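You operate a simulated robot arm through the tools that you are given. There is no shell and no other tool. Be economical: measure what you need, move in short steps, check, and stop when the job is done.

You run a simulated two-armed robot. Do the job below in one go: nothing can be reset, and whatever is moved stays where it is left.

## Task
Pick up the block from the top of the green bench with one hand, pass it to the other hand and put it on the black shelf by the first gap from the left.

The check looks at the end state, three seconds after you hand in, the way a careful person would. Anything else that was tipped, shoved, dropped, spilled or broken makes it a failure.

## Robot
Two 7-joint arms with two-finger parallel grippers on one trunk, on a base that drives. Base frame: it is fixed to the floor where the robot stands at the start and does not move with it; the origin is under the middle of the robot, x ahead of it, y to its left, z up. Readings come in mm, rad, newtons and seconds.
The left shoulder is at the start at [60, 189, 1203], the right one opposite. With the tool pointing down near the work surface each hand reaches from about 100 to 660 mm from the robot's upright axis, wherever it stands, measured 20 degrees to its own side. Places, roughly: black shelf by the first gap [-2600, 400, 900]. Payload 3.43 kg a hand.
The tool frame of a hand sits at the grasp point between the pads (the TCP): z along the fingers, y along the line on which they close. The tips reach 30 mm beyond it. Largest opening 94 mm; finger width 28, thickness 10; the body of the gripper, 50 by 96 mm, starts 55 mm behind the TCP.
Orientation is told as [roll, pitch, yaw] about the base's x, y, z axes, in that order, counted from this pose: with the fingers straight down and closing along the base's y, the tool's x points along the base's -x, its y along +y and its z along -z.

## Interface
- The arms move only by the tool jog_arm. It takes "left_deltas", "right_deltas" or both (then of equal length, played together; a hand with none holds still); each is a list that holds one entry, the list of rows, each a list of 6 numbers: the shift along the base's x, y, z in units of 500 mm (1.0 is 500 mm), then the turn, a rotation vector about the base's x, y, z in units of 60 degrees (1.0 is 60 degrees). In form: [[[tx, ty, tz, wx, wy, wz], ...]]. A call has 1 to 20 rows; each row is the pose to reach, as a shift and turn from the pose commanded when the call began. "left_grip" and "right_grip" are, for a hand that has rows, the finger opening in mm, from 0 to 94, set as the call begins (left out, the last holds). A call with a number of a shift or a turn outside -1 to 1 is refused whole. Rows are played at 5 a second. More than 50 mm and 0.15 rad between two rows, or a gripper value outside its range, and nothing of the call is played. Where a pose cannot be reached the arm comes as near as it can. A force on the tool above 40 N (or 10 N above the force at the start of the call, whichever is more), or a blocked arm, ends the call early, and 0.2 s more pass. The fingers move at their own pace (about 153 mm/s each) and stop on an object; they squeeze with about 27 N. The grip force told is the motor's: it shows also when the fingers shut on nothing. Time passes only in rows, and 0.2 s behind the last, so rows that repeat a pose let the fingers close. The reply holds the time, the measured pose of the TCP, the force on the tool along the base axes, the opening and the grip force, in the units named above and with some noise, with the torque about the TCP (base axes, N m) and any sound that the robot's microphone picked up.
- Cameras (640 x 400 px; columns grow to the right, rows downward): "scene" is now at [2.2, -14, 1733.4]; the picture's right is [-0.24, -0.97, 0.00], its down [-0.87, 0.21, -0.45] and it looks along [0.44, -0.11, -0.89] (base axes); focal length 257 px, centre (320, 200). "left" rides on the left gripper at [76, -14, -103] in its tool frame; the picture's right is [0.18, 0.98, 0.00], its down [-0.75, 0.14, -0.64] and it looks along [-0.63, 0.12, 0.77] (tool axes); focal length 243 px, centre (320, 200). "right" rides on the right gripper at [76, 14, -103] in its tool frame; the picture's right is [-0.18, 0.98, 0.00], its down [-0.75, -0.14, -0.64] and it looks along [-0.63, -0.12, 0.77] (tool axes); focal length 243 px, centre (320, 200). There is no depth. A picture from a camera that has moved, and an enlarged one, comes with that camera's place and axes in the base frame and with its lens.
- capture(camera): a new picture of that camera. The clock stands still meanwhile.
- lift_body(by): slides the trunk up (or, below 0, down) by that many mm; the arms and the scene camera ride with it, the base frame stays. It gives what a move gives, with no picture.
- drive_base(legs): drives the robot by 1 to 6 legs, each [ahead, left, turn to the left] in mm, mm and rad, along the robot's own axes; the way and the turn of a leg run together, so that a leg with both is an arc; at most 1500 mm and 3.142 rad a leg. The arms and the cameras ride along, it lands a little off, and it stops where it bumps. It gives what a move gives.
- aim_head(pan, tilt): turns the head with the scene camera to pan (to the left, within 1.501 rad either way) and tilt (down, from -0.506 to 1.204), counted from straight ahead of the robot. It gives what a move gives.
- enlarge(camera, box): a new picture of the part [left, top, right, bottom] of that camera's present view, enlarged. The clock stands still meanwhile.
- job_done(): hands the job in; it is judged then, once.

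Work in short steps. Places have to be worked out from the pictures, the camera data and where the tool is seen: move nearer, look again, correct. Check each grasp and each placing, and mend what went wrong. You have 120 turns and 92 pictures in all, those below and enlarged ones among them. Open the grippers and draw the arms clear of the work before you hand the job in, unless the task says otherwise; then end with one line.

The tools are called after "Emit:" as a command line: name --argument value ..., lists and objects as JSON in quotes. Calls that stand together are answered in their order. jog_arm: Moves the arms, as the interface text tells. Its arguments: {"type":"object","properties":{"left_deltas":{"type":"array","items":{"type":"array","items":{"type":"array","items":{"type":"number"}}}},"left_grip":{"type":"number"},"right_deltas":{"type":"array","items":{"type":"array","items":{"type":"array","items":{"type":"number"}}}},"right_grip":{"type":"number"}},"required":[]} The other tools are called the same way: lift_body (by) slides the trunk up or down; drive_base (legs) drives the base; aim_head (pan, tilt) turns the head that bears the scene camera; capture (camera) takes a picture; enlarge (camera, box) takes an enlarged picture of a part of a camera's view; job_done () hands the job in.

At the start:

```text
time_s: 0.0
left_tcp_pos: [341.6, 69.9, 1182.6]
left_tool_rot: [0.0, -0.002, 0.0]
left_ft_force: [0.2, -0.5, -0.2]
left_ft_torque: [0.0, -0.02, 0.04]
left_opening: 94.1
left_grasp_force: 0.0
right_tcp_pos: [334.4, -241.5, 1118.0]
right_tool_rot: [0.0, -0.001, 0.0]
right_ft_force: [0.3, 0.0, 0.2]
right_ft_torque: [-0.02, 0.02, 0.01]
right_opening: 93.8
right_grasp_force: 0.1
trunk travel left (down, up): [-875.0, 115.0]
robot x, y, heading: [1.5, -0.6, -0.003]
head pan, tilt: [-0.239, 1.1]
```

scene: 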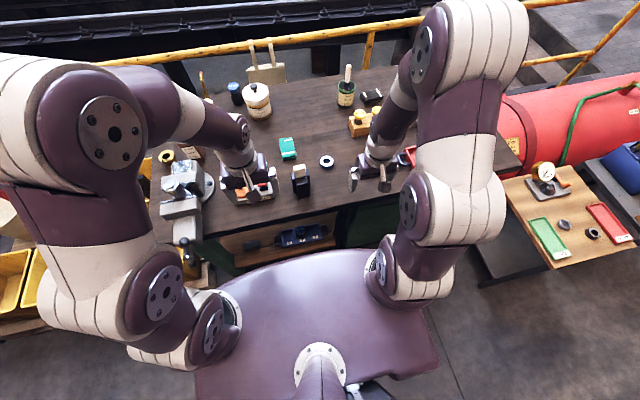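
right: 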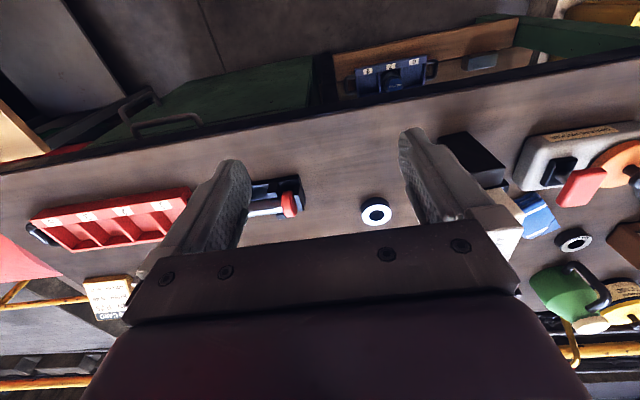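
left: 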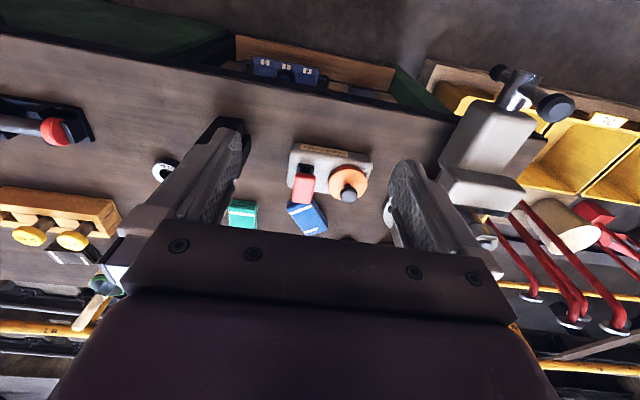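

I see a bench with many items; the block needs to be identified. Enlarging the scene view over the bench.

Emit:
enlarge --camera "scene" --box '[150, 60, 450, 250]'

Emit:
enlarge --camera "left" --box '[120, 100, 440, 270]'

Emit:
enlarge --camera "right" --box '[320, 100, 640, 300]'

```text
2.11 times, centred on (300, 155) of scene
camera zoom: at [2.2, -14.0, 1733.4], right [-0.24, -0.97, 0.0], down [-0.87, 0.21, -0.45], along [0.44, -0.11, -0.89], focal length 542 px, centre (362, 295)
```

zoom: 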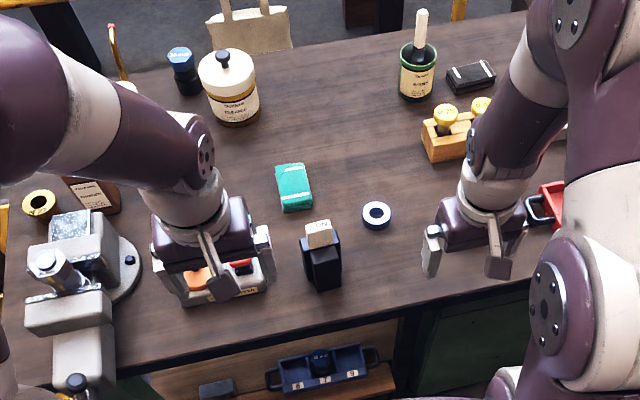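

```text
2.00 times, centred on (280, 185) of left
camera zoom: at [265.6, 55.4, 1284.4], right [-0.18, 0.98, 0.0], down [0.75, 0.14, 0.64], along [0.63, 0.12, -0.77], focal length 485 px, centre (400, 230)
```

zoom: 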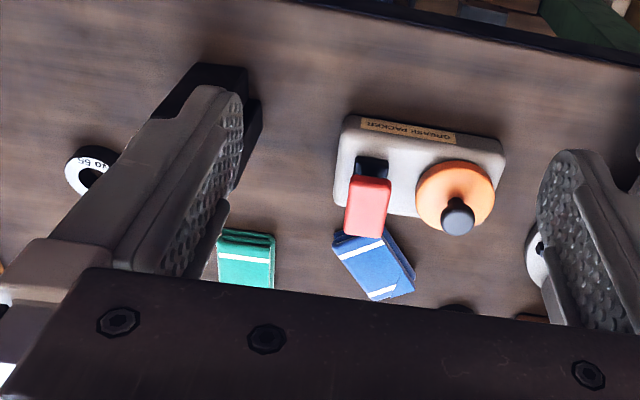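

```text
2.00 times, centred on (480, 200) of right
camera zoom: at [259.0, -227.0, 1220.6], right [0.18, 0.98, 0.0], down [0.75, -0.14, 0.64], along [0.63, -0.12, -0.77], focal length 485 px, centre (0, 200)
```

zoom: 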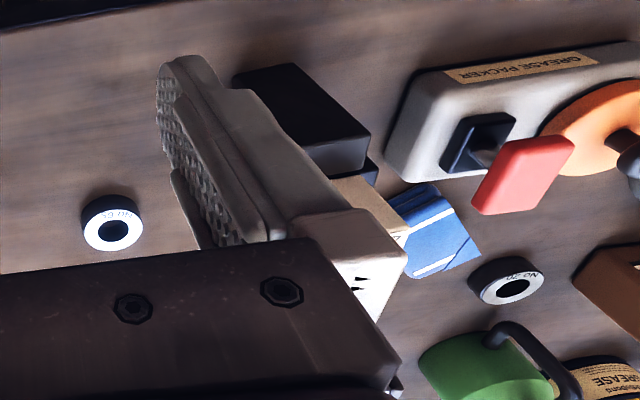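

The black-and-wood item near (480,-60), and the green and blue boxy items are candidates. I move both hands outward a bit to uncover the bench and look closely.

Emit:
jog_arm --left_deltas '[[[0, 0.08, 0.05, 0, 0, 0], [-0.05, 0.16, 0.1, 0, 0, 0], [-0.1, 0.24, 0.1, 0, 0, 0], [-0.15, 0.3, 0.1, 0, 0, 0]]]' --right_deltas '[[[0, -0.05, 0.05, 0, 0, 0], [-0.05, -0.1, 0.1, 0, 0, 0], [-0.1, -0.15, 0.15, 0, 0, 0], [-0.15, -0.2, 0.2, 0, 0, 0]]]'

Emit:
enlarge --camera "scene" --box '[150, 60, 450, 250]'

Emit:
capture --camera "left"

Emit:
capture --camera "right"

```text
refused: row 2 steps farther than a row can; nothing moved
```

```text
2.11 times, centred on (300, 155) of scene
camera zoom: at [2.2, -14.0, 1733.4], right [-0.24, -0.97, 0.0], down [-0.87, 0.21, -0.45], along [0.44, -0.11, -0.89], focal length 542 px, centre (362, 295)
```

zoom: 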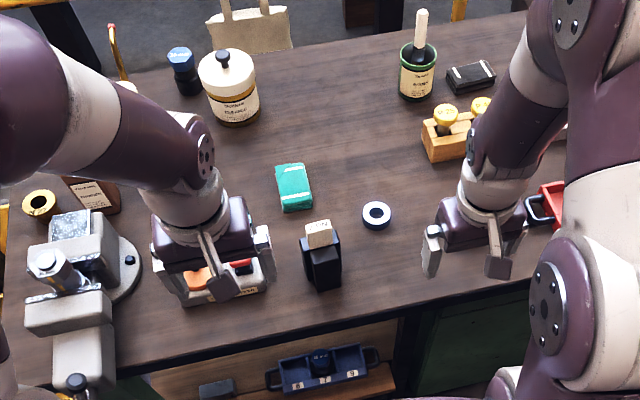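

```text
84 pictures are left
camera left: at [265.6, 55.4, 1284.4], right [-0.18, 0.98, 0.0], down [0.75, 0.14, 0.64], along [0.63, 0.12, -0.77], focal length 243 px, centre (320, 200)
```

left: 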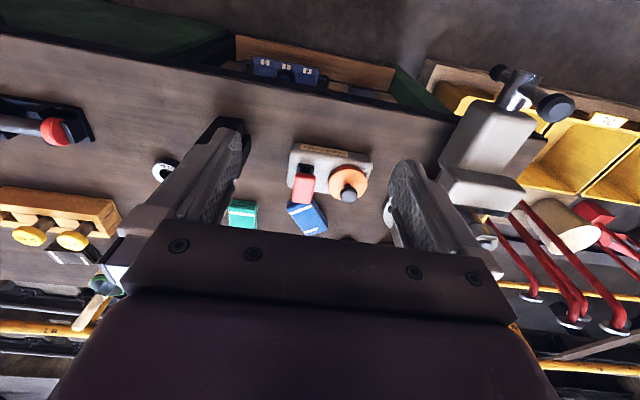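

```text
83 pictures are left
camera right: at [259.0, -227.0, 1220.6], right [0.18, 0.98, 0.0], down [0.75, -0.14, 0.64], along [0.63, -0.12, -0.77], focal length 243 px, centre (320, 200)
```

right: 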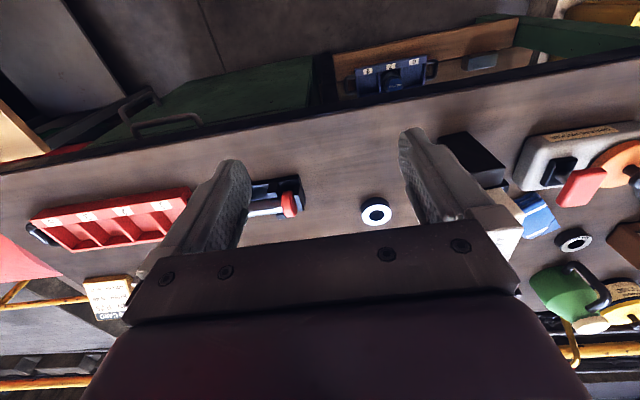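

The steps were too large (limit 50 mm); I repeat with smaller ones.

Emit:
jog_arm --left_deltas '[[[0, 0.06, 0.03, 0, 0, 0], [-0.03, 0.12, 0.06, 0, 0, 0], [-0.06, 0.18, 0.09, 0, 0, 0], [-0.09, 0.24, 0.12, 0, 0, 0], [-0.12, 0.3, 0.15, 0, 0, 0]]]' --right_deltas '[[[0, -0.03, 0.05, 0, 0, 0], [-0.03, -0.06, 0.1, 0, 0, 0], [-0.06, -0.09, 0.15, 0, 0, 0], [-0.09, -0.12, 0.2, 0, 0, 0], [-0.12, -0.15, 0.25, 0, 0, 0]]]'

Emit:
capture --camera "left"

Emit:
capture --camera "right"

Emit:
enlarge --camera "scene" --box '[240, 130, 340, 200]'

```text
time_s: 1.2
left_tcp_pos: [280.3, 221.8, 1258.7]
left_tool_rot: [0.0, -0.003, 0.0]
left_ft_force: [-0.3, -0.6, 0.3]
left_ft_torque: [0.02, -0.04, -0.04]
left_opening: 94.0
left_grasp_force: 0.0
right_tcp_pos: [271.5, -316.0, 1243.1]
right_tool_rot: [-0.002, -0.002, -0.001]
right_ft_force: [0.1, 0.8, -0.1]
right_ft_torque: [-0.01, -0.03, 0.01]
right_opening: 94.0
right_grasp_force: 0.2
trunk travel left (down, up): [-875.0, 115.0]
robot x, y, heading: [0.1, 1.8, -0.001]
head pan, tilt: [-0.239, 1.1]
```

```text
82 pictures are left
camera left: at [202.2, 207.4, 1360.4], right [-0.18, 0.98, 0.0], down [0.75, 0.14, 0.64], along [0.63, 0.12, -0.77], focal length 243 px, centre (320, 200)
```

left: 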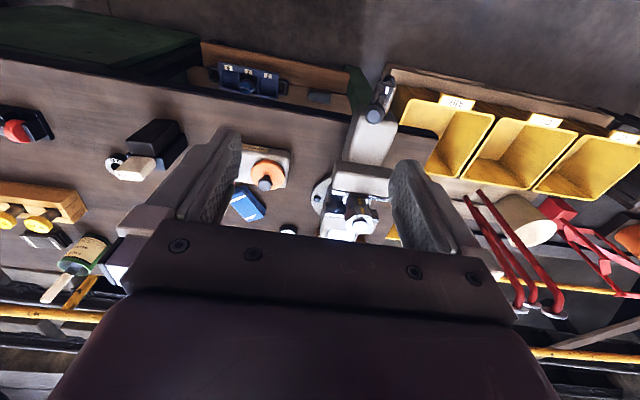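

```text
81 pictures are left
camera right: at [196.3, -301.3, 1346.7], right [0.18, 0.98, 0.0], down [0.75, -0.14, 0.64], along [0.63, -0.12, -0.77], focal length 243 px, centre (320, 200)
```

right: 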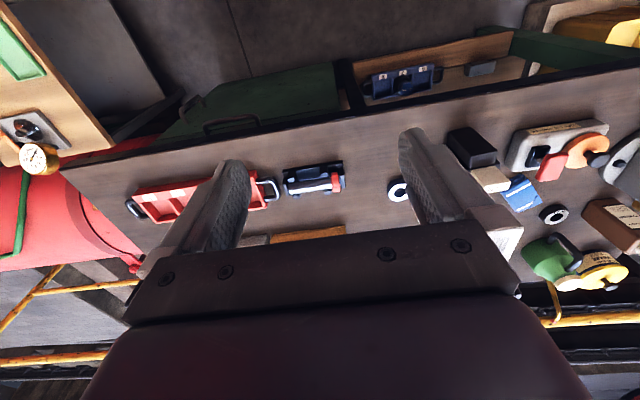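

```text
5.71 times, centred on (290, 165) of scene
camera zoom: at [-1.1, -13.1, 1733.3], right [-0.24, -0.97, 0.0], down [-0.86, 0.21, -0.46], along [0.44, -0.11, -0.89], focal length 1471 px, centre (491, 400)
```

zoom: 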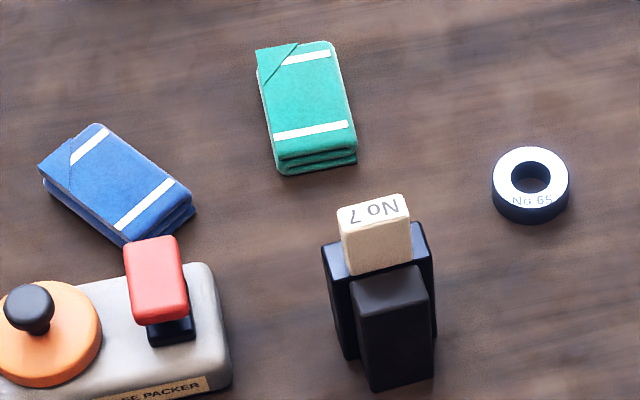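

The candidate is the cream piece "No 7" in/on a black thing at about (480,-60). I bring the right hand camera over it for a closer view.

Emit:
jog_arm --right_deltas '[[[0.02, 0.06, -0.04, 0, 0, 0], [0.04, 0.12, -0.08, 0, 0, 0], [0.06, 0.18, -0.12, 0, 0, 0], [0.08, 0.24, -0.16, 0, 0, 0], [0.1, 0.3, -0.2, 0, 0, 0], [0.12, 0.36, -0.24, 0, 0, 0], [0.14, 0.42, -0.28, 0, 0, 0], [0.18, 0.48, -0.32, 0, 0, 0]]]'

Emit:
capture --camera "right"

Emit:
capture --camera "scene"

```text
time_s: 3.0
left_tcp_pos: [282.8, 221.6, 1257.3]
left_tool_rot: [-0.001, 0.002, 0.001]
left_ft_force: [0.9, -0.2, 0.2]
left_ft_torque: [-0.02, 0.0, 0.01]
left_opening: 94.1
left_grasp_force: 0.0
right_tcp_pos: [365.1, -74.5, 1081.2]
right_tool_rot: [0.0, 0.002, 0.0]
right_ft_force: [-0.3, -0.5, 0.6]
right_ft_torque: [-0.03, 0.01, 0.03]
right_opening: 93.9
right_grasp_force: 0.1
trunk travel left (down, up): [-875.0, 115.0]
robot x, y, heading: [-3.7, -2.0, 0.001]
head pan, tilt: [-0.239, 1.1]
```

```text
79 pictures are left
camera right: at [289.8, -60.4, 1185.0], right [0.18, 0.98, 0.0], down [0.75, -0.14, 0.64], along [0.63, -0.12, -0.77], focal length 243 px, centre (320, 200)
```

right: 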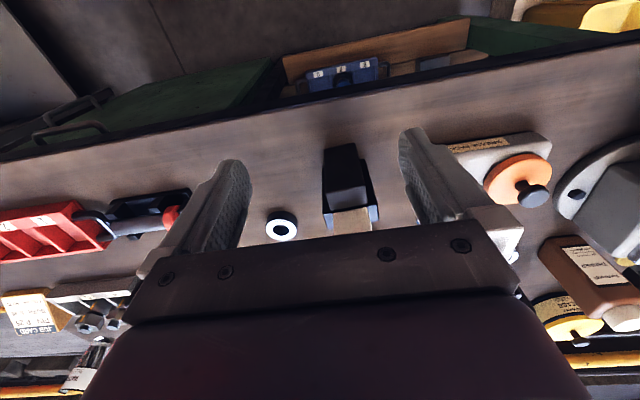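

```text
78 pictures are left
camera scene: at [3.9, -12.4, 1733.4], right [-0.24, -0.97, 0.0], down [-0.87, 0.21, -0.45], along [0.44, -0.11, -0.89], focal length 257 px, centre (320, 200)
```

scene: 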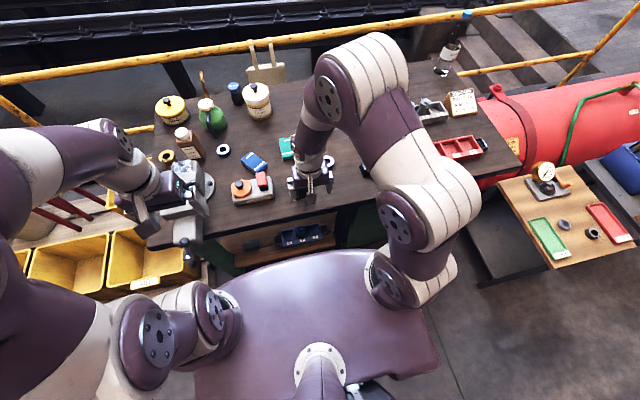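

The item is ahead near the bottom of the visible zone. I tilt the hand's fingers forward and go a little lower to see it from the side.

Emit:
jog_arm --right_deltas '[[[-0.02, 0, -0.02, 0, -0.12, 0], [-0.04, 0, -0.04, 0, -0.24, 0], [-0.06, 0, -0.06, 0, -0.36, 0], [-0.08, 0, -0.08, 0, -0.48, 0], [-0.1, 0, -0.1, 0, -0.58, 0]]]'

Emit:
capture --camera "right"

```text
time_s: 4.2
left_tcp_pos: [280.0, 220.2, 1257.3]
left_tool_rot: [-0.001, 0.0, 0.0]
left_ft_force: [-0.8, -0.1, -0.2]
left_ft_torque: [0.0, 0.01, -0.03]
left_opening: 94.0
left_grasp_force: 0.0
right_tcp_pos: [314.3, -76.2, 1032.4]
right_tool_rot: [0.0, -0.61, 0.003]
right_ft_force: [-0.6, -0.3, 0.5]
right_ft_torque: [0.03, 0.02, -0.03]
right_opening: 93.9
right_grasp_force: 0.2
right hand out of reach, approached as far as the arm can: row 3, 4
trunk travel left (down, up): [-875.0, 115.0]
robot x, y, heading: [-2.2, 2.4, 0.004]
head pan, tilt: [-0.239, 1.1]
```

```text
77 pictures are left
camera right: at [192.5, -62.2, 1073.3], right [0.15, 0.98, 0.1], down [0.25, -0.14, 0.96], along [0.96, -0.12, -0.27], focal length 243 px, centre (320, 200)
```

right: 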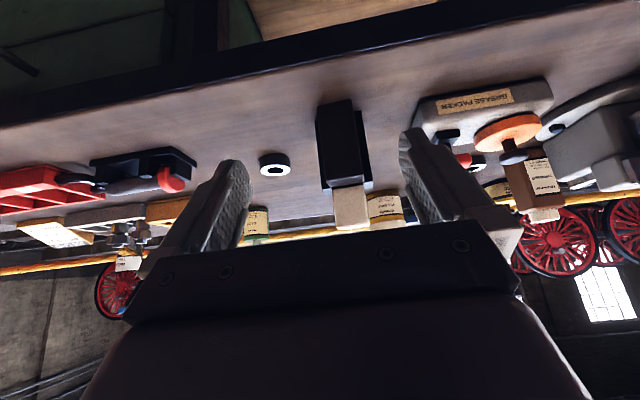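

Emit:
enlarge --camera "right" --box '[270, 80, 430, 240]'

```text
2.50 times, centred on (350, 160) of right
camera zoom: at [192.5, -62.2, 1073.3], right [0.15, 0.98, 0.1], down [0.25, -0.14, 0.96], along [0.96, -0.12, -0.27], focal length 606 px, centre (245, 300)
```

zoom: 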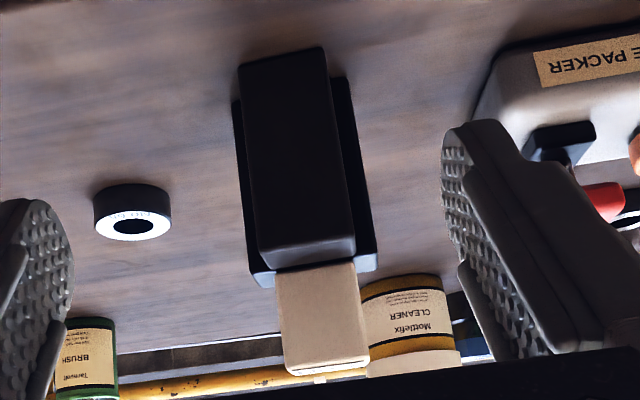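

The item is a composite block: black body with a wider back plate and a cream "No 7" tab on top. Before grasping I want to see the shelf, so I straighten the hand, raise it, and back off.

Emit:
jog_arm --right_deltas '[[[0, -0.04, 0.06, 0, 0.12, 0], [0, -0.08, 0.12, 0, 0.24, 0], [0, -0.12, 0.18, 0, 0.36, 0], [0, -0.18, 0.24, 0, 0.48, 0], [0, -0.24, 0.3, 0, 0.58, 0]]]'

Emit:
drive_base --legs '[[-400, 0, 0]]'

Emit:
aim_head --pan 1.5 --tilt 0.3

Emit:
capture --camera "scene"

Emit:
aim_head --pan -1.5 --tilt 0.3

Emit:
capture --camera "scene"

```text
time_s: 5.4
left_tcp_pos: [279.7, 219.6, 1258.4]
left_tool_rot: [0.002, 0.0, 0.0]
left_ft_force: [-0.5, 0.0, 0.1]
left_ft_torque: [0.02, -0.05, 0.02]
left_opening: 93.9
left_grasp_force: 0.0
right_tcp_pos: [312.6, -200.0, 1164.3]
right_tool_rot: [-0.06, -0.049, -0.016]
right_ft_force: [-0.8, 0.6, 0.8]
right_ft_torque: [0.0, -0.05, 0.03]
right_opening: 94.2
right_grasp_force: 0.1
right hand out of reach, approached as far as the arm can: row 4, 5
trunk travel left (down, up): [-875.0, 115.0]
robot x, y, heading: [-5.3, -1.2, -0.001]
head pan, tilt: [-0.239, 1.1]
```

```text
time_s: 7.9
left_tcp_pos: [-116.6, 220.0, 1259.0]
left_tool_rot: [0.0, 0.002, 0.0]
left_ft_force: [0.1, 0.4, -0.2]
left_ft_torque: [-0.01, 0.0, -0.03]
left_opening: 94.1
left_grasp_force: 0.0
right_tcp_pos: [-82.9, -198.3, 1164.8]
right_tool_rot: [-0.058, -0.05, -0.009]
right_ft_force: [-0.1, 0.5, 0.3]
right_ft_torque: [-0.03, 0.0, 0.01]
right_opening: 94.1
right_grasp_force: 0.0
trunk travel left (down, up): [-875.0, 115.0]
robot x, y, heading: [-400.5, -0.6, 0.002]
head pan, tilt: [-0.239, 1.1]
```

```text
time_s: 9.7
left_tcp_pos: [-118.9, 219.9, 1259.0]
left_tool_rot: [0.001, 0.0, -0.001]
left_ft_force: [-0.3, 0.2, 1.1]
left_ft_torque: [-0.01, 0.0, -0.02]
left_opening: 94.1
left_grasp_force: 0.1
right_tcp_pos: [-84.9, -199.0, 1164.1]
right_tool_rot: [-0.059, -0.051, -0.011]
right_ft_force: [-0.6, 0.1, 0.0]
right_ft_torque: [-0.02, -0.01, -0.01]
right_opening: 94.1
right_grasp_force: 0.0
trunk travel left (down, up): [-875.0, 115.0]
robot x, y, heading: [-400.7, 3.7, 0.001]
head pan, tilt: [1.499, 0.3]
```

```text
75 pictures are left
camera scene: at [-452.1, 94.1, 1799.5], right [1.0, -0.07, 0.0], down [-0.02, -0.3, -0.96], along [0.07, 0.95, -0.3], focal length 257 px, centre (320, 200)
```

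scene: 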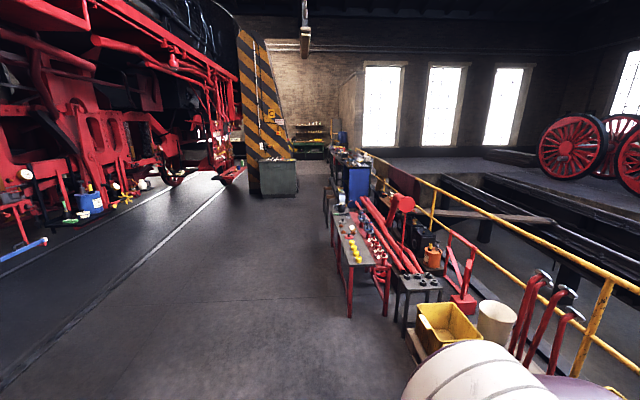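

```text
time_s: 12.2
left_tcp_pos: [-117.6, 220.7, 1258.0]
left_tool_rot: [-0.002, -0.001, -0.001]
left_ft_force: [-0.7, 0.1, -0.5]
left_ft_torque: [-0.03, -0.01, 0.0]
left_opening: 94.2
left_grasp_force: 0.1
right_tcp_pos: [-84.6, -198.1, 1165.3]
right_tool_rot: [-0.06, -0.05, -0.011]
right_ft_force: [0.0, -0.2, 0.1]
right_ft_torque: [-0.04, 0.0, 0.01]
right_opening: 93.8
right_grasp_force: 0.1
trunk travel left (down, up): [-875.0, 115.0]
robot x, y, heading: [-398.1, -1.4, 0.002]
head pan, tilt: [-1.499, 0.3]
```

```text
74 pictures are left
camera scene: at [-452.2, -92.1, 1799.5], right [-1.0, -0.07, 0.0], down [-0.02, 0.29, -0.96], along [0.07, -0.95, -0.3], focal length 257 px, centre (320, 200)
```

scene: 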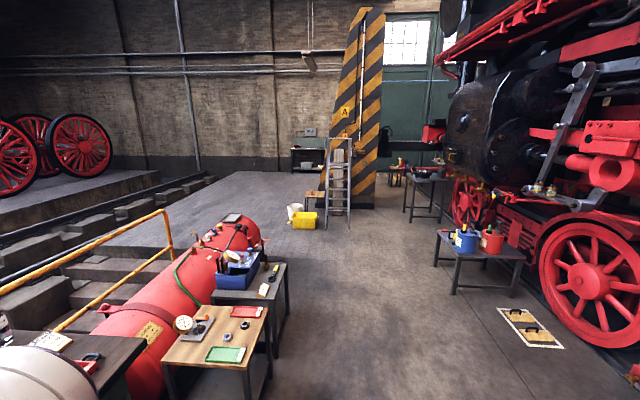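

The shelf is on the locomotive side behind me. Turning in place to look at it.

Emit:
drive_base --legs '[[0, 0, 3.0]]'

Emit:
aim_head --pan -0.05 --tilt 0.3

Emit:
capture --camera "scene"

```text
time_s: 19.7
left_tcp_pos: [-705.4, -187.8, 1257.8]
left_tool_rot: [-0.002, 0.001, 3.027]
left_ft_force: [0.1, 0.0, -0.2]
left_ft_torque: [0.0, 0.01, 0.01]
left_opening: 94.0
left_grasp_force: 0.0
right_tcp_pos: [-689.3, 233.0, 1164.0]
right_tool_rot: [-0.059, -0.05, 3.018]
right_ft_force: [-0.5, 0.1, 0.8]
right_ft_torque: [0.0, -0.03, -0.02]
right_opening: 93.9
right_grasp_force: 0.2
trunk travel left (down, up): [-875.0, 115.0]
robot x, y, heading: [-398.6, 0.3, 3.026]
head pan, tilt: [-1.499, 0.3]
```

```text
time_s: 21.3
left_tcp_pos: [-705.1, -187.5, 1257.7]
left_tool_rot: [-0.001, 0.002, 3.025]
left_ft_force: [0.4, 0.0, 0.0]
left_ft_torque: [-0.01, -0.02, 0.04]
left_opening: 94.1
left_grasp_force: 0.1
right_tcp_pos: [-689.8, 233.0, 1164.7]
right_tool_rot: [-0.061, -0.052, 3.019]
right_ft_force: [-0.1, -0.7, 0.1]
right_ft_torque: [0.03, -0.01, -0.02]
right_opening: 94.1
right_grasp_force: 0.0
trunk travel left (down, up): [-875.0, 115.0]
robot x, y, heading: [-405.0, 0.2, 3.029]
head pan, tilt: [-0.051, 0.3]
```

```text
73 pictures are left
camera scene: at [-431.5, 9.6, 1799.5], right [0.17, 0.99, 0.0], down [0.29, -0.05, -0.96], along [-0.94, 0.16, -0.3], focal length 257 px, centre (320, 200)
```

scene: 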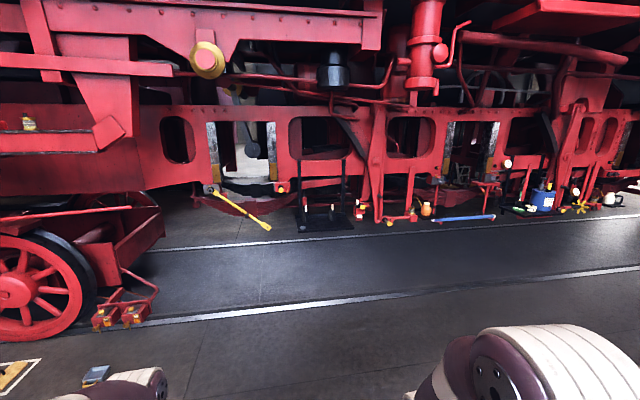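

The target spot projects near pixel (322,220), where a black stand and frame openings are. Zooming in.

Emit:
enlarge --camera "scene" --box '[180, 100, 420, 250]'

```text
2.67 times, centred on (300, 175) of scene
camera zoom: at [-431.5, 9.6, 1799.5], right [0.17, 0.99, 0.0], down [0.29, -0.05, -0.96], along [-0.94, 0.16, -0.3], focal length 686 px, centre (373, 267)
```

zoom: 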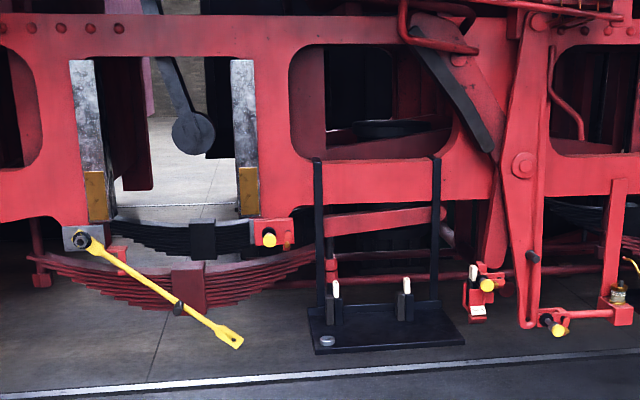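

The black hanging shelf carries two similar blocks. I drive closer (to about x=-1600, y=390) to look.

Emit:
drive_base --legs '[[1231, -253, 0], [0, 0, 0.113]]'

Emit:
aim_head --pan 0 --tilt 0.65

Emit:
capture --camera "scene"

```text
time_s: 28.2
left_tcp_pos: [-1870.4, 175.2, 1259.0]
left_tool_rot: [-0.002, 0.0, 3.134]
left_ft_force: [-0.4, 0.2, 0.5]
left_ft_torque: [0.03, 0.0, 0.0]
left_opening: 94.0
left_grasp_force: 0.0
right_tcp_pos: [-1900.0, 594.7, 1164.6]
right_tool_rot: [-0.058, -0.051, 3.126]
right_ft_force: [0.4, -0.1, 0.2]
right_ft_torque: [-0.02, 0.01, 0.02]
right_opening: 94.0
right_grasp_force: 0.0
trunk travel left (down, up): [-875.0, 115.0]
robot x, y, heading: [-1587.4, 397.1, 3.134]
head pan, tilt: [-0.051, 0.3]
```

```text
time_s: 29.0
left_tcp_pos: [-1870.7, 175.7, 1257.5]
left_tool_rot: [0.001, 0.0, 3.134]
left_ft_force: [0.7, -0.2, 0.5]
left_ft_torque: [-0.01, 0.02, -0.04]
left_opening: 94.2
left_grasp_force: 0.0
right_tcp_pos: [-1901.1, 593.9, 1163.3]
right_tool_rot: [-0.06, -0.049, 3.126]
right_ft_force: [0.1, 0.2, 0.3]
right_ft_torque: [0.03, 0.01, 0.01]
right_opening: 94.0
right_grasp_force: 0.0
trunk travel left (down, up): [-875.0, 115.0]
robot x, y, heading: [-1590.4, 400.7, 3.134]
head pan, tilt: [0.0, 0.649]
```

```text
71 pictures are left
camera scene: at [-1613.3, 394.8, 1767.8], right [0.01, 1.0, 0.0], down [0.6, 0.0, -0.8], along [-0.8, 0.01, -0.6], focal length 257 px, centre (320, 200)
```

scene: 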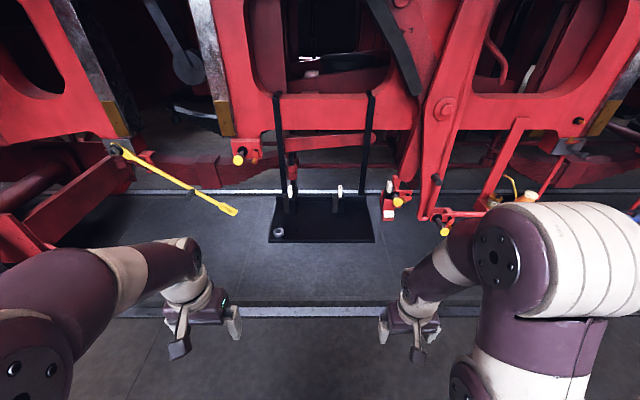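

Emit:
enlarge --camera "scene" --box '[225, 130, 425, 255]'

```text
3.20 times, centred on (325, 192) of scene
camera zoom: at [-1613.3, 394.8, 1767.8], right [0.01, 1.0, 0.0], down [0.6, 0.0, -0.8], along [-0.8, 0.01, -0.6], focal length 824 px, centre (304, 224)
```

zoom: 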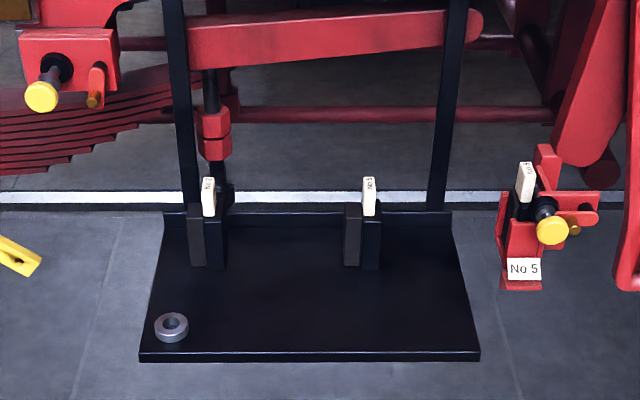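

The shelf (hung on posts, two similar blocks at its rear, a ring at front-left) is located, next to the first axle gap. Now I go back toward the bench, stopping short first.

Emit:
drive_base --legs '[[0, 0, 3.142], [1290, -390, 0]]'

Emit:
aim_head --pan -0.1 --tilt 1.0

```text
refused: 3.142 is not a number from -3.14159 to 3.14159
```

```text
time_s: 29.8
left_tcp_pos: [-1869.3, 174.0, 1258.8]
left_tool_rot: [0.001, 0.0, 3.135]
left_ft_force: [0.2, 0.8, -0.6]
left_ft_torque: [-0.04, -0.05, 0.02]
left_opening: 94.0
left_grasp_force: 0.0
right_tcp_pos: [-1900.5, 595.2, 1165.2]
right_tool_rot: [-0.06, -0.051, 3.126]
right_ft_force: [-0.5, 0.0, -0.7]
right_ft_torque: [-0.01, -0.02, -0.02]
right_opening: 93.9
right_grasp_force: 0.0
trunk travel left (down, up): [-875.0, 115.0]
robot x, y, heading: [-1588.0, 397.3, 3.134]
head pan, tilt: [-0.099, 1.0]
```

Slightly too large a turn value; repeating with 3.14.

Emit:
drive_base --legs '[[0, 0, 3.14], [1290, -390, 0]]'

```text
time_s: 44.0
left_tcp_pos: [-17.9, 252.5, 1257.8]
left_tool_rot: [0.001, 0.001, 0.011]
left_ft_force: [0.9, -0.3, 0.2]
left_ft_torque: [0.03, 0.0, 0.01]
left_opening: 94.0
left_grasp_force: 0.1
right_tcp_pos: [19.6, -166.2, 1164.5]
right_tool_rot: [-0.059, -0.051, 0.003]
right_ft_force: [-0.3, 0.4, 0.0]
right_ft_torque: [0.0, -0.02, 0.01]
right_opening: 94.1
right_grasp_force: 0.2
trunk travel left (down, up): [-875.0, 115.0]
robot x, y, heading: [-297.8, 27.4, 0.012]
head pan, tilt: [-0.099, 1.0]
```

Now the last stretch to (0,0) with heading corrected, then a look.

Emit:
drive_base --legs '[[297, -30, -0.012]]'

Emit:
capture --camera "scene"

```text
time_s: 46.0
left_tcp_pos: [282.9, 221.0, 1258.7]
left_tool_rot: [0.001, -0.001, -0.002]
left_ft_force: [-0.2, 0.1, 0.5]
left_ft_torque: [-0.01, -0.01, 0.02]
left_opening: 94.3
left_grasp_force: 0.2
right_tcp_pos: [316.3, -199.4, 1165.1]
right_tool_rot: [-0.059, -0.052, -0.01]
right_ft_force: [0.3, 0.1, -0.1]
right_ft_torque: [-0.01, 0.0, -0.02]
right_opening: 93.9
right_grasp_force: 0.1
trunk travel left (down, up): [-875.0, 115.0]
robot x, y, heading: [2.9, -1.5, -0.002]
head pan, tilt: [-0.099, 1.0]
```

```text
69 pictures are left
camera scene: at [10.5, -6.4, 1740.0], right [-0.1, -0.99, 0.0], down [-0.84, 0.08, -0.54], along [0.54, -0.05, -0.84], focal length 257 px, centre (320, 200)
```

scene: 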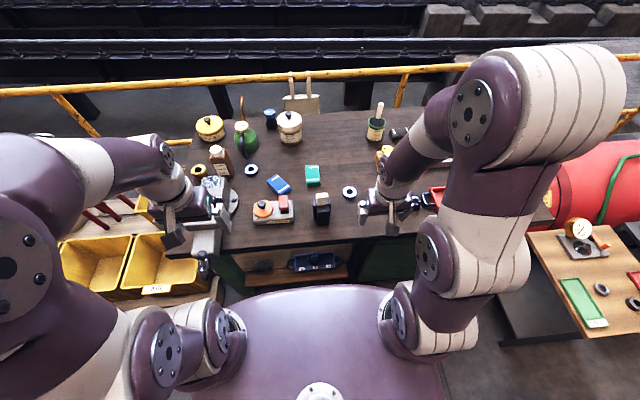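

Zooming on the block for precise geometry.

Emit:
enlarge --camera "scene" --box '[290, 180, 354, 228]'

```text
8.33 times, centred on (322, 204) of scene
camera zoom: at [10.5, -6.4, 1740.0], right [-0.1, -0.99, 0.0], down [-0.84, 0.08, -0.54], along [0.54, -0.05, -0.84], focal length 2145 px, centre (303, 167)
```

zoom: 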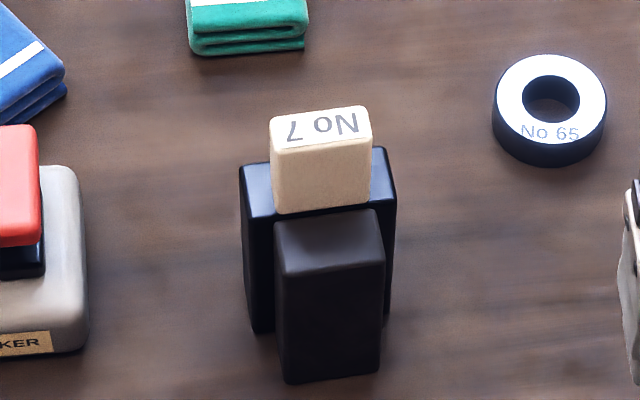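

Block geometry: slab x≈450–475 (43 mm wide), plate x≈475–500 (62 mm wide), body top ≈985, cream tab to ≈1031, centre y≈-58. I'll grip across the 50 mm thickness (along x), so I yaw the right hand +90° in the air while moving over it.

Emit:
jog_arm --right_deltas '[[[0.02, 0.02, 0.01, 0, 0, 0.136], [0.04, 0.04, 0.01, 0, 0, 0.272], [0.06, 0.06, 0.01, 0, 0, 0.408], [0.08, 0.08, 0.01, 0, 0, 0.544], [0.1, 0.1, 0.01, 0, 0, 0.68], [0.12, 0.12, 0.01, 0, 0, 0.816], [0.14, 0.14, 0.01, 0, 0, 0.952], [0.16, 0.16, 0.01, 0, 0, 1.0]]]'

```text
time_s: 47.8
left_tcp_pos: [285.2, 220.7, 1258.2]
left_tool_rot: [-0.002, -0.001, 0.0]
left_ft_force: [0.1, -0.4, 0.0]
left_ft_torque: [-0.01, -0.02, -0.01]
left_opening: 93.8
left_grasp_force: 0.1
right_tcp_pos: [397.7, -119.1, 1168.9]
right_tool_rot: [-0.058, -0.05, 1.039]
right_ft_force: [-0.4, -0.5, -0.6]
right_ft_torque: [0.0, 0.06, 0.05]
right_opening: 94.1
right_grasp_force: 0.2
trunk travel left (down, up): [-875.0, 115.0]
robot x, y, heading: [1.8, -0.1, -0.002]
head pan, tilt: [-0.099, 1.0]
```

Yaw works. Finish the 90° and level the hand, moving above the block at (475,-58,1120).

Emit:
jog_arm --right_deltas '[[[0.039, 0.03, 0, -0.008, 0.016, 0.127], [0.078, 0.061, -0.02, -0.016, 0.033, 0.254], [0.116, 0.092, -0.06, -0.024, 0.05, 0.381], [0.155, 0.122, -0.098, -0.032, 0.066, 0.508], [0.155, 0.122, -0.098, -0.032, 0.066, 0.508]]]'

Emit:
capture --camera "right"

Emit:
enlarge --camera "scene" --box '[260, 150, 400, 240]'

```text
time_s: 49.0
left_tcp_pos: [284.0, 220.3, 1258.3]
left_tool_rot: [0.0, 0.001, 0.0]
left_ft_force: [-0.2, -0.5, -0.1]
left_ft_torque: [0.03, 0.01, -0.02]
left_opening: 93.7
left_grasp_force: 0.0
right_tcp_pos: [473.2, -57.9, 1120.9]
right_tool_rot: [-0.002, 0.002, 1.569]
right_ft_force: [-0.2, 0.6, 1.0]
right_ft_torque: [0.02, 0.01, -0.01]
right_opening: 94.2
right_grasp_force: 0.1
trunk travel left (down, up): [-875.0, 115.0]
robot x, y, heading: [3.1, -1.2, 0.002]
head pan, tilt: [-0.099, 1.0]
```

```text
67 pictures are left
camera right: at [460.4, -133.3, 1224.5], right [-0.98, 0.19, 0.0], down [0.14, 0.75, 0.64], along [0.12, 0.63, -0.77], focal length 243 px, centre (320, 200)
```

right: 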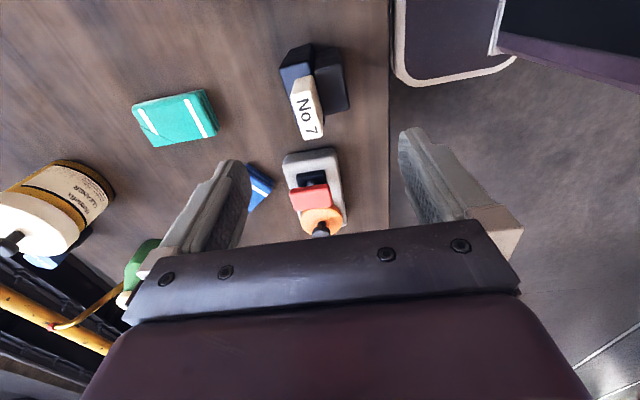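

```text
4.44 times, centred on (330, 195) of scene
camera zoom: at [11.9, -6.9, 1740.0], right [-0.1, -0.99, 0.0], down [-0.84, 0.08, -0.54], along [0.54, -0.05, -0.84], focal length 1144 px, centre (276, 222)
```

zoom: 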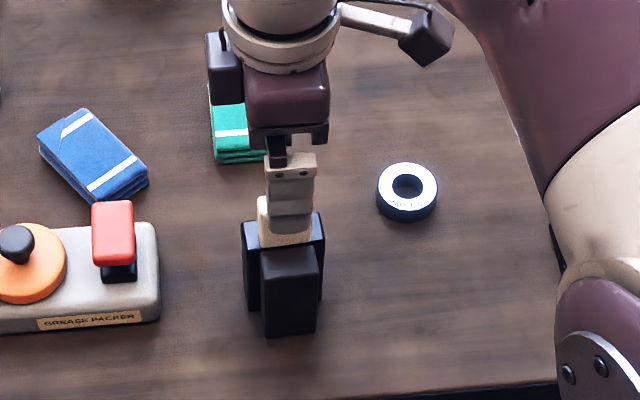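

Tab centre confirmed at about (484,-60,1031). I descend to TCP z≈986 with fingers straddling front and back.

Emit:
jog_arm --right_deltas '[[[0.004, -0.002, -0.06, 0, 0, 0], [0.004, -0.002, -0.12, 0, 0, 0], [0.004, -0.002, -0.18, 0, 0, 0], [0.004, -0.002, -0.23, 0, 0, 0], [0.004, -0.002, -0.268, 0, 0, 0]]]' --right_grip 94

Emit:
enlarge --camera "scene" --box '[260, 150, 400, 240]'

Emit:
capture --camera "right"

```text
time_s: 50.2
left_tcp_pos: [285.5, 220.4, 1257.1]
left_tool_rot: [0.0, 0.0, 0.0]
left_ft_force: [-0.8, 0.4, 0.8]
left_ft_torque: [0.04, 0.03, 0.03]
left_opening: 93.9
left_grasp_force: 0.0
right_tcp_pos: [476.7, -59.1, 985.5]
right_tool_rot: [-0.001, 0.0, 1.568]
right_ft_force: [-0.2, -0.1, 0.2]
right_ft_torque: [0.02, 0.0, -0.01]
right_opening: 93.9
right_grasp_force: 0.0
trunk travel left (down, up): [-875.0, 115.0]
robot x, y, heading: [-3.3, 0.5, 0.003]
head pan, tilt: [-0.099, 1.0]
```

```text
4.44 times, centred on (330, 195) of scene
camera zoom: at [12.9, -6.7, 1740.0], right [-0.1, -0.99, 0.0], down [-0.84, 0.08, -0.54], along [0.54, -0.05, -0.84], focal length 1144 px, centre (276, 222)
```

zoom: 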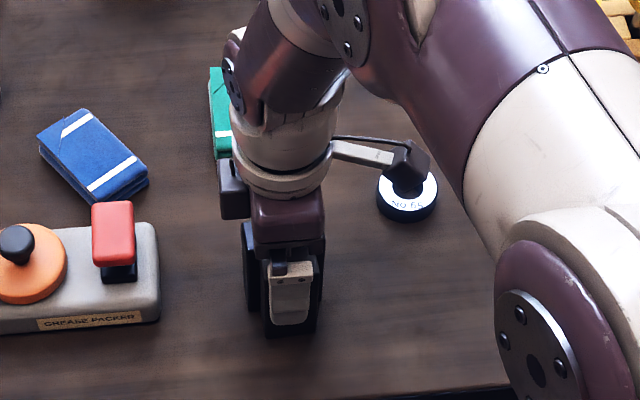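

```text
64 pictures are left
camera right: at [462.6, -134.7, 1089.9], right [-0.98, 0.19, 0.0], down [0.14, 0.75, 0.64], along [0.12, 0.63, -0.77], focal length 243 px, centre (320, 200)
```

right: 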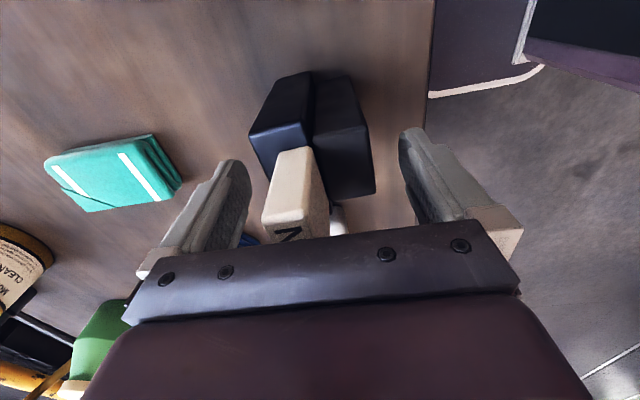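

Body spans x≈450–503, centred on the TCP. Closing the fingers.

Emit:
jog_arm --right_deltas '[[[0, 0, 0, 0, 0, 0], [0, 0, 0, 0, 0, 0], [0, 0, 0, 0, 0, 0], [0, 0, 0, 0, 0, 0]]]' --right_grip 0

```text
time_s: 51.2
left_tcp_pos: [284.1, 219.6, 1258.3]
left_tool_rot: [0.0, 0.0, -0.001]
left_ft_force: [-0.7, -0.4, 0.4]
left_ft_torque: [0.02, 0.02, 0.0]
left_opening: 94.0
left_grasp_force: 0.1
right_tcp_pos: [476.4, -58.7, 986.3]
right_tool_rot: [-0.002, 0.0, 1.568]
right_ft_force: [-0.9, 0.7, -0.2]
right_ft_torque: [0.04, 0.02, 0.04]
right_opening: 57.8
right_grasp_force: 27.1
trunk travel left (down, up): [-875.0, 115.0]
robot x, y, heading: [5.7, 0.4, 0.002]
head pan, tilt: [-0.099, 1.0]
```

Gripped at 57.8 mm. Lifting gently.

Emit:
jog_arm --right_deltas '[[[0, 0, 0.02, 0, 0, 0], [0, 0, 0.06, 0, 0, 0], [0, 0, 0.12, 0, 0, 0], [0, 0, 0.18, 0, 0, 0], [0, 0, 0.24, 0, 0, 0], [0, 0, 0.3, 0, 0, 0], [0, 0, 0.34, 0, 0, 0]]]'

Emit:
capture --camera "scene"

Emit:
capture --camera "right"

```text
time_s: 52.8
left_tcp_pos: [284.9, 219.3, 1258.2]
left_tool_rot: [0.0, -0.001, -0.001]
left_ft_force: [-0.4, 0.1, -0.7]
left_ft_torque: [-0.04, 0.0, 0.0]
left_opening: 94.1
left_grasp_force: 0.0
right_tcp_pos: [477.2, -60.3, 1156.8]
right_tool_rot: [-0.002, 0.0, 1.567]
right_ft_force: [-0.4, 0.8, -5.3]
right_ft_torque: [-0.02, 0.01, -0.02]
right_opening: 58.0
right_grasp_force: 26.8
trunk travel left (down, up): [-875.0, 115.0]
robot x, y, heading: [4.3, 4.8, 0.0]
head pan, tilt: [-0.099, 1.0]
```

```text
63 pictures are left
camera scene: at [12.9, -6.8, 1739.9], right [-0.1, -0.99, 0.0], down [-0.84, 0.08, -0.54], along [0.54, -0.05, -0.84], focal length 257 px, centre (320, 200)
```

scene: 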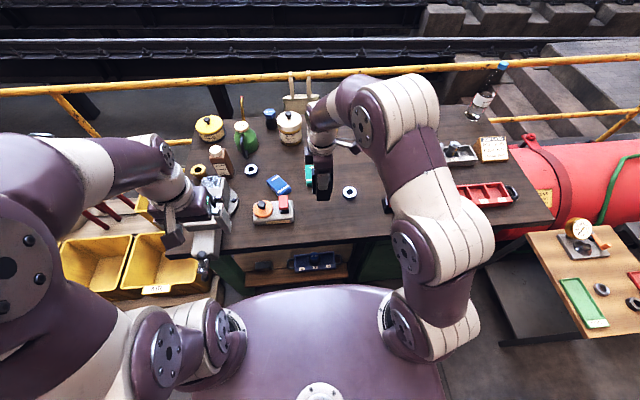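

```text
62 pictures are left
camera right: at [462.7, -134.8, 1260.8], right [-0.98, 0.19, 0.0], down [0.14, 0.75, 0.64], along [0.12, 0.63, -0.77], focal length 243 px, centre (320, 200)
```

right: 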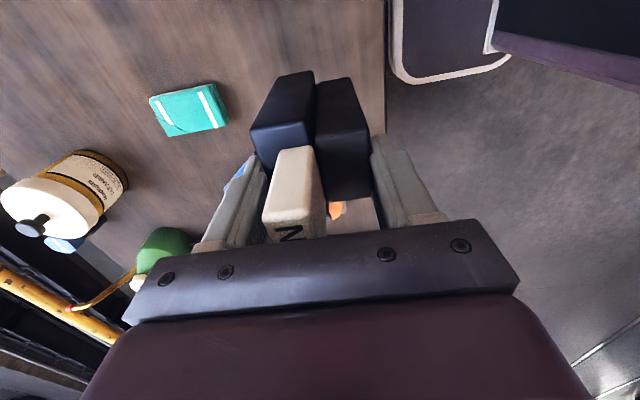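

Held firmly (~0.55 kg), everything else undisturbed. I rotate the right hand back to yaw 0 while moving to the middle, for the handover.

Emit:
jog_arm --right_deltas '[[[0, 0.02, 0.01, 0, 0, -0.136], [0, 0.04, 0.02, 0, 0, -0.272], [0, 0.06, 0.03, 0, 0, -0.408], [0, 0.08, 0.04, 0, 0, -0.544], [0, 0.1, 0.05, 0, 0, -0.68], [0, 0.12, 0.06, 0, 0, -0.816], [0, 0.12, 0.06, 0, 0, -0.952]]]'

Emit:
jog_arm --right_deltas '[[[0, 0, 0, 0, 0, -0.136], [0, 0, 0, 0, 0, -0.272], [0, 0, 0, 0, 0, -0.408], [0, 0, 0, 0, 0, -0.546], [0, 0, 0, 0, 0, -0.546]]]'

Emit:
capture --camera "scene"

Emit:
capture --camera "right"

```text
time_s: 54.4
left_tcp_pos: [284.0, 221.4, 1258.7]
left_tool_rot: [0.0, 0.0, -0.001]
left_ft_force: [-0.2, 1.2, -0.2]
left_ft_torque: [-0.03, -0.04, 0.03]
left_opening: 94.0
left_grasp_force: 0.0
right_tcp_pos: [476.6, 1.2, 1187.6]
right_tool_rot: [-0.002, 0.001, 0.569]
right_ft_force: [0.2, 0.4, -6.8]
right_ft_torque: [0.01, 0.0, 0.02]
right_opening: 57.7
right_grasp_force: 26.8
trunk travel left (down, up): [-875.0, 115.0]
robot x, y, heading: [6.2, -3.9, 0.001]
head pan, tilt: [-0.099, 1.0]
```

```text
time_s: 55.6
left_tcp_pos: [286.2, 219.2, 1257.0]
left_tool_rot: [0.0, -0.001, -0.001]
left_ft_force: [-0.5, 0.5, -0.7]
left_ft_torque: [0.03, -0.01, -0.03]
left_opening: 93.8
left_grasp_force: 0.1
right_tcp_pos: [477.5, 0.9, 1187.1]
right_tool_rot: [-0.001, 0.001, -0.002]
right_ft_force: [0.6, 0.1, -6.2]
right_ft_torque: [0.04, -0.03, 0.01]
right_opening: 57.8
right_grasp_force: 26.7
trunk travel left (down, up): [-875.0, 115.0]
robot x, y, heading: [1.9, -0.1, 0.0]
head pan, tilt: [-0.099, 1.0]
```

```text
61 pictures are left
camera scene: at [13.4, -6.6, 1740.0], right [-0.1, -0.99, 0.0], down [-0.84, 0.08, -0.54], along [0.54, -0.05, -0.84], focal length 257 px, centre (320, 200)
```

scene: 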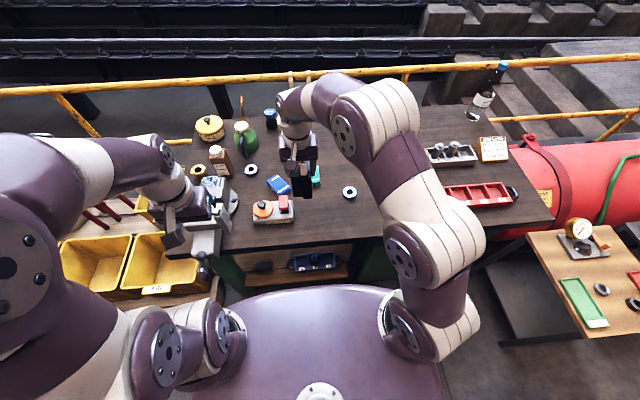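

```text
60 pictures are left
camera right: at [401.9, 16.1, 1290.4], right [0.19, 0.98, 0.0], down [0.75, -0.14, 0.64], along [0.63, -0.12, -0.77], focal length 243 px, centre (320, 200)
```

right: 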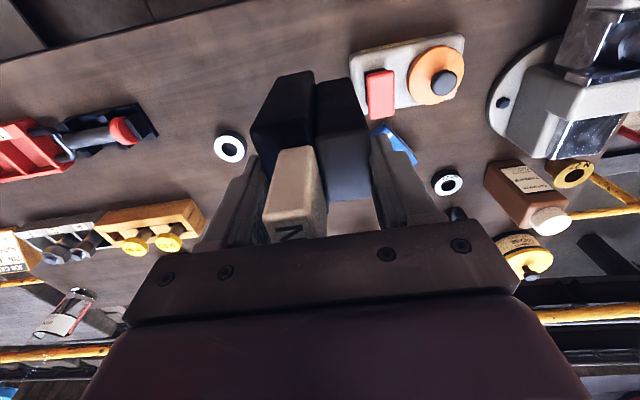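

Block thickness now lies along y. I pitch the left hand forward ~55° and put it level with the pre-approach point, still off to the left.

Emit:
jog_arm --left_deltas '[[[0.03, 0, -0.02, 0, -0.131, 0], [0.06, 0, -0.04, 0, -0.262, 0], [0.09, 0, -0.06, 0, -0.393, 0], [0.12, 0, -0.08, 0, -0.524, 0], [0.14, 0, -0.11, 0, -0.655, 0], [0.16, 0, -0.13, 0, -0.786, 0], [0.19, 0, -0.15, 0, -0.917, 0], [0.19, 0, -0.15, 0, -0.917, 0]]]' --left_grip 94

Emit:
capture --camera "scene"

```text
time_s: 57.4
left_tcp_pos: [335.2, 222.1, 1207.5]
left_tool_rot: [0.01, -0.503, 0.001]
left_ft_force: [0.0, -0.2, -0.4]
left_ft_torque: [-0.02, -0.05, 0.01]
left_opening: 93.9
left_grasp_force: 0.1
left hand out of reach, approached as far as the arm can: row 4, 5, 6, 7, 8
right_tcp_pos: [477.6, 0.1, 1186.6]
right_tool_rot: [-0.002, 0.0, 0.0]
right_ft_force: [0.0, 1.1, -5.4]
right_ft_torque: [0.04, -0.04, 0.04]
right_opening: 57.6
right_grasp_force: 27.5
trunk travel left (down, up): [-875.0, 115.0]
robot x, y, heading: [-2.6, 1.5, -0.001]
head pan, tilt: [-0.099, 1.0]
```

```text
59 pictures are left
camera scene: at [13.4, -6.5, 1740.0], right [-0.1, -0.99, 0.0], down [-0.84, 0.08, -0.54], along [0.54, -0.05, -0.84], focal length 257 px, centre (320, 200)
```

scene: 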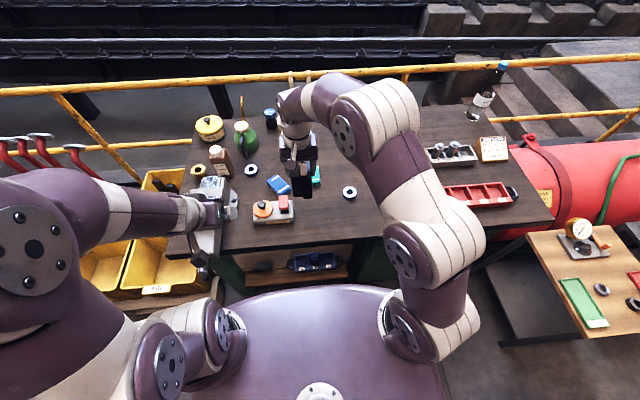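

The left wrist limits forward pitch to ~0.5 rad. The mirrored natural option is to roll the left hand inward, so first I undo the pitch.

Emit:
jog_arm --left_deltas '[[[-0.02, 0, 0.02, 0, 0.12, 0], [-0.04, 0.0, 0.04, 0, 0.24, 0], [-0.06, 0, 0.06, 0, 0.36, 0], [-0.08, 0, 0.08, 0, 0.48, 0], [-0.08, 0, 0.08, 0, 0.48, 0]]]'

```text
time_s: 58.6
left_tcp_pos: [294.1, 221.7, 1249.1]
left_tool_rot: [0.011, 0.0, 0.004]
left_ft_force: [0.5, 1.0, -0.7]
left_ft_torque: [-0.02, -0.01, 0.05]
left_opening: 93.9
left_grasp_force: 0.0
left hand out of reach, approached as far as the arm can: row 1
right_tcp_pos: [478.0, 0.9, 1186.8]
right_tool_rot: [-0.003, 0.0, 0.0]
right_ft_force: [0.2, 1.3, -5.9]
right_ft_torque: [0.05, -0.08, 0.0]
right_opening: 58.0
right_grasp_force: 27.3
trunk travel left (down, up): [-875.0, 115.0]
robot x, y, heading: [-0.0, 0.1, 0.001]
head pan, tilt: [-0.099, 1.0]
```

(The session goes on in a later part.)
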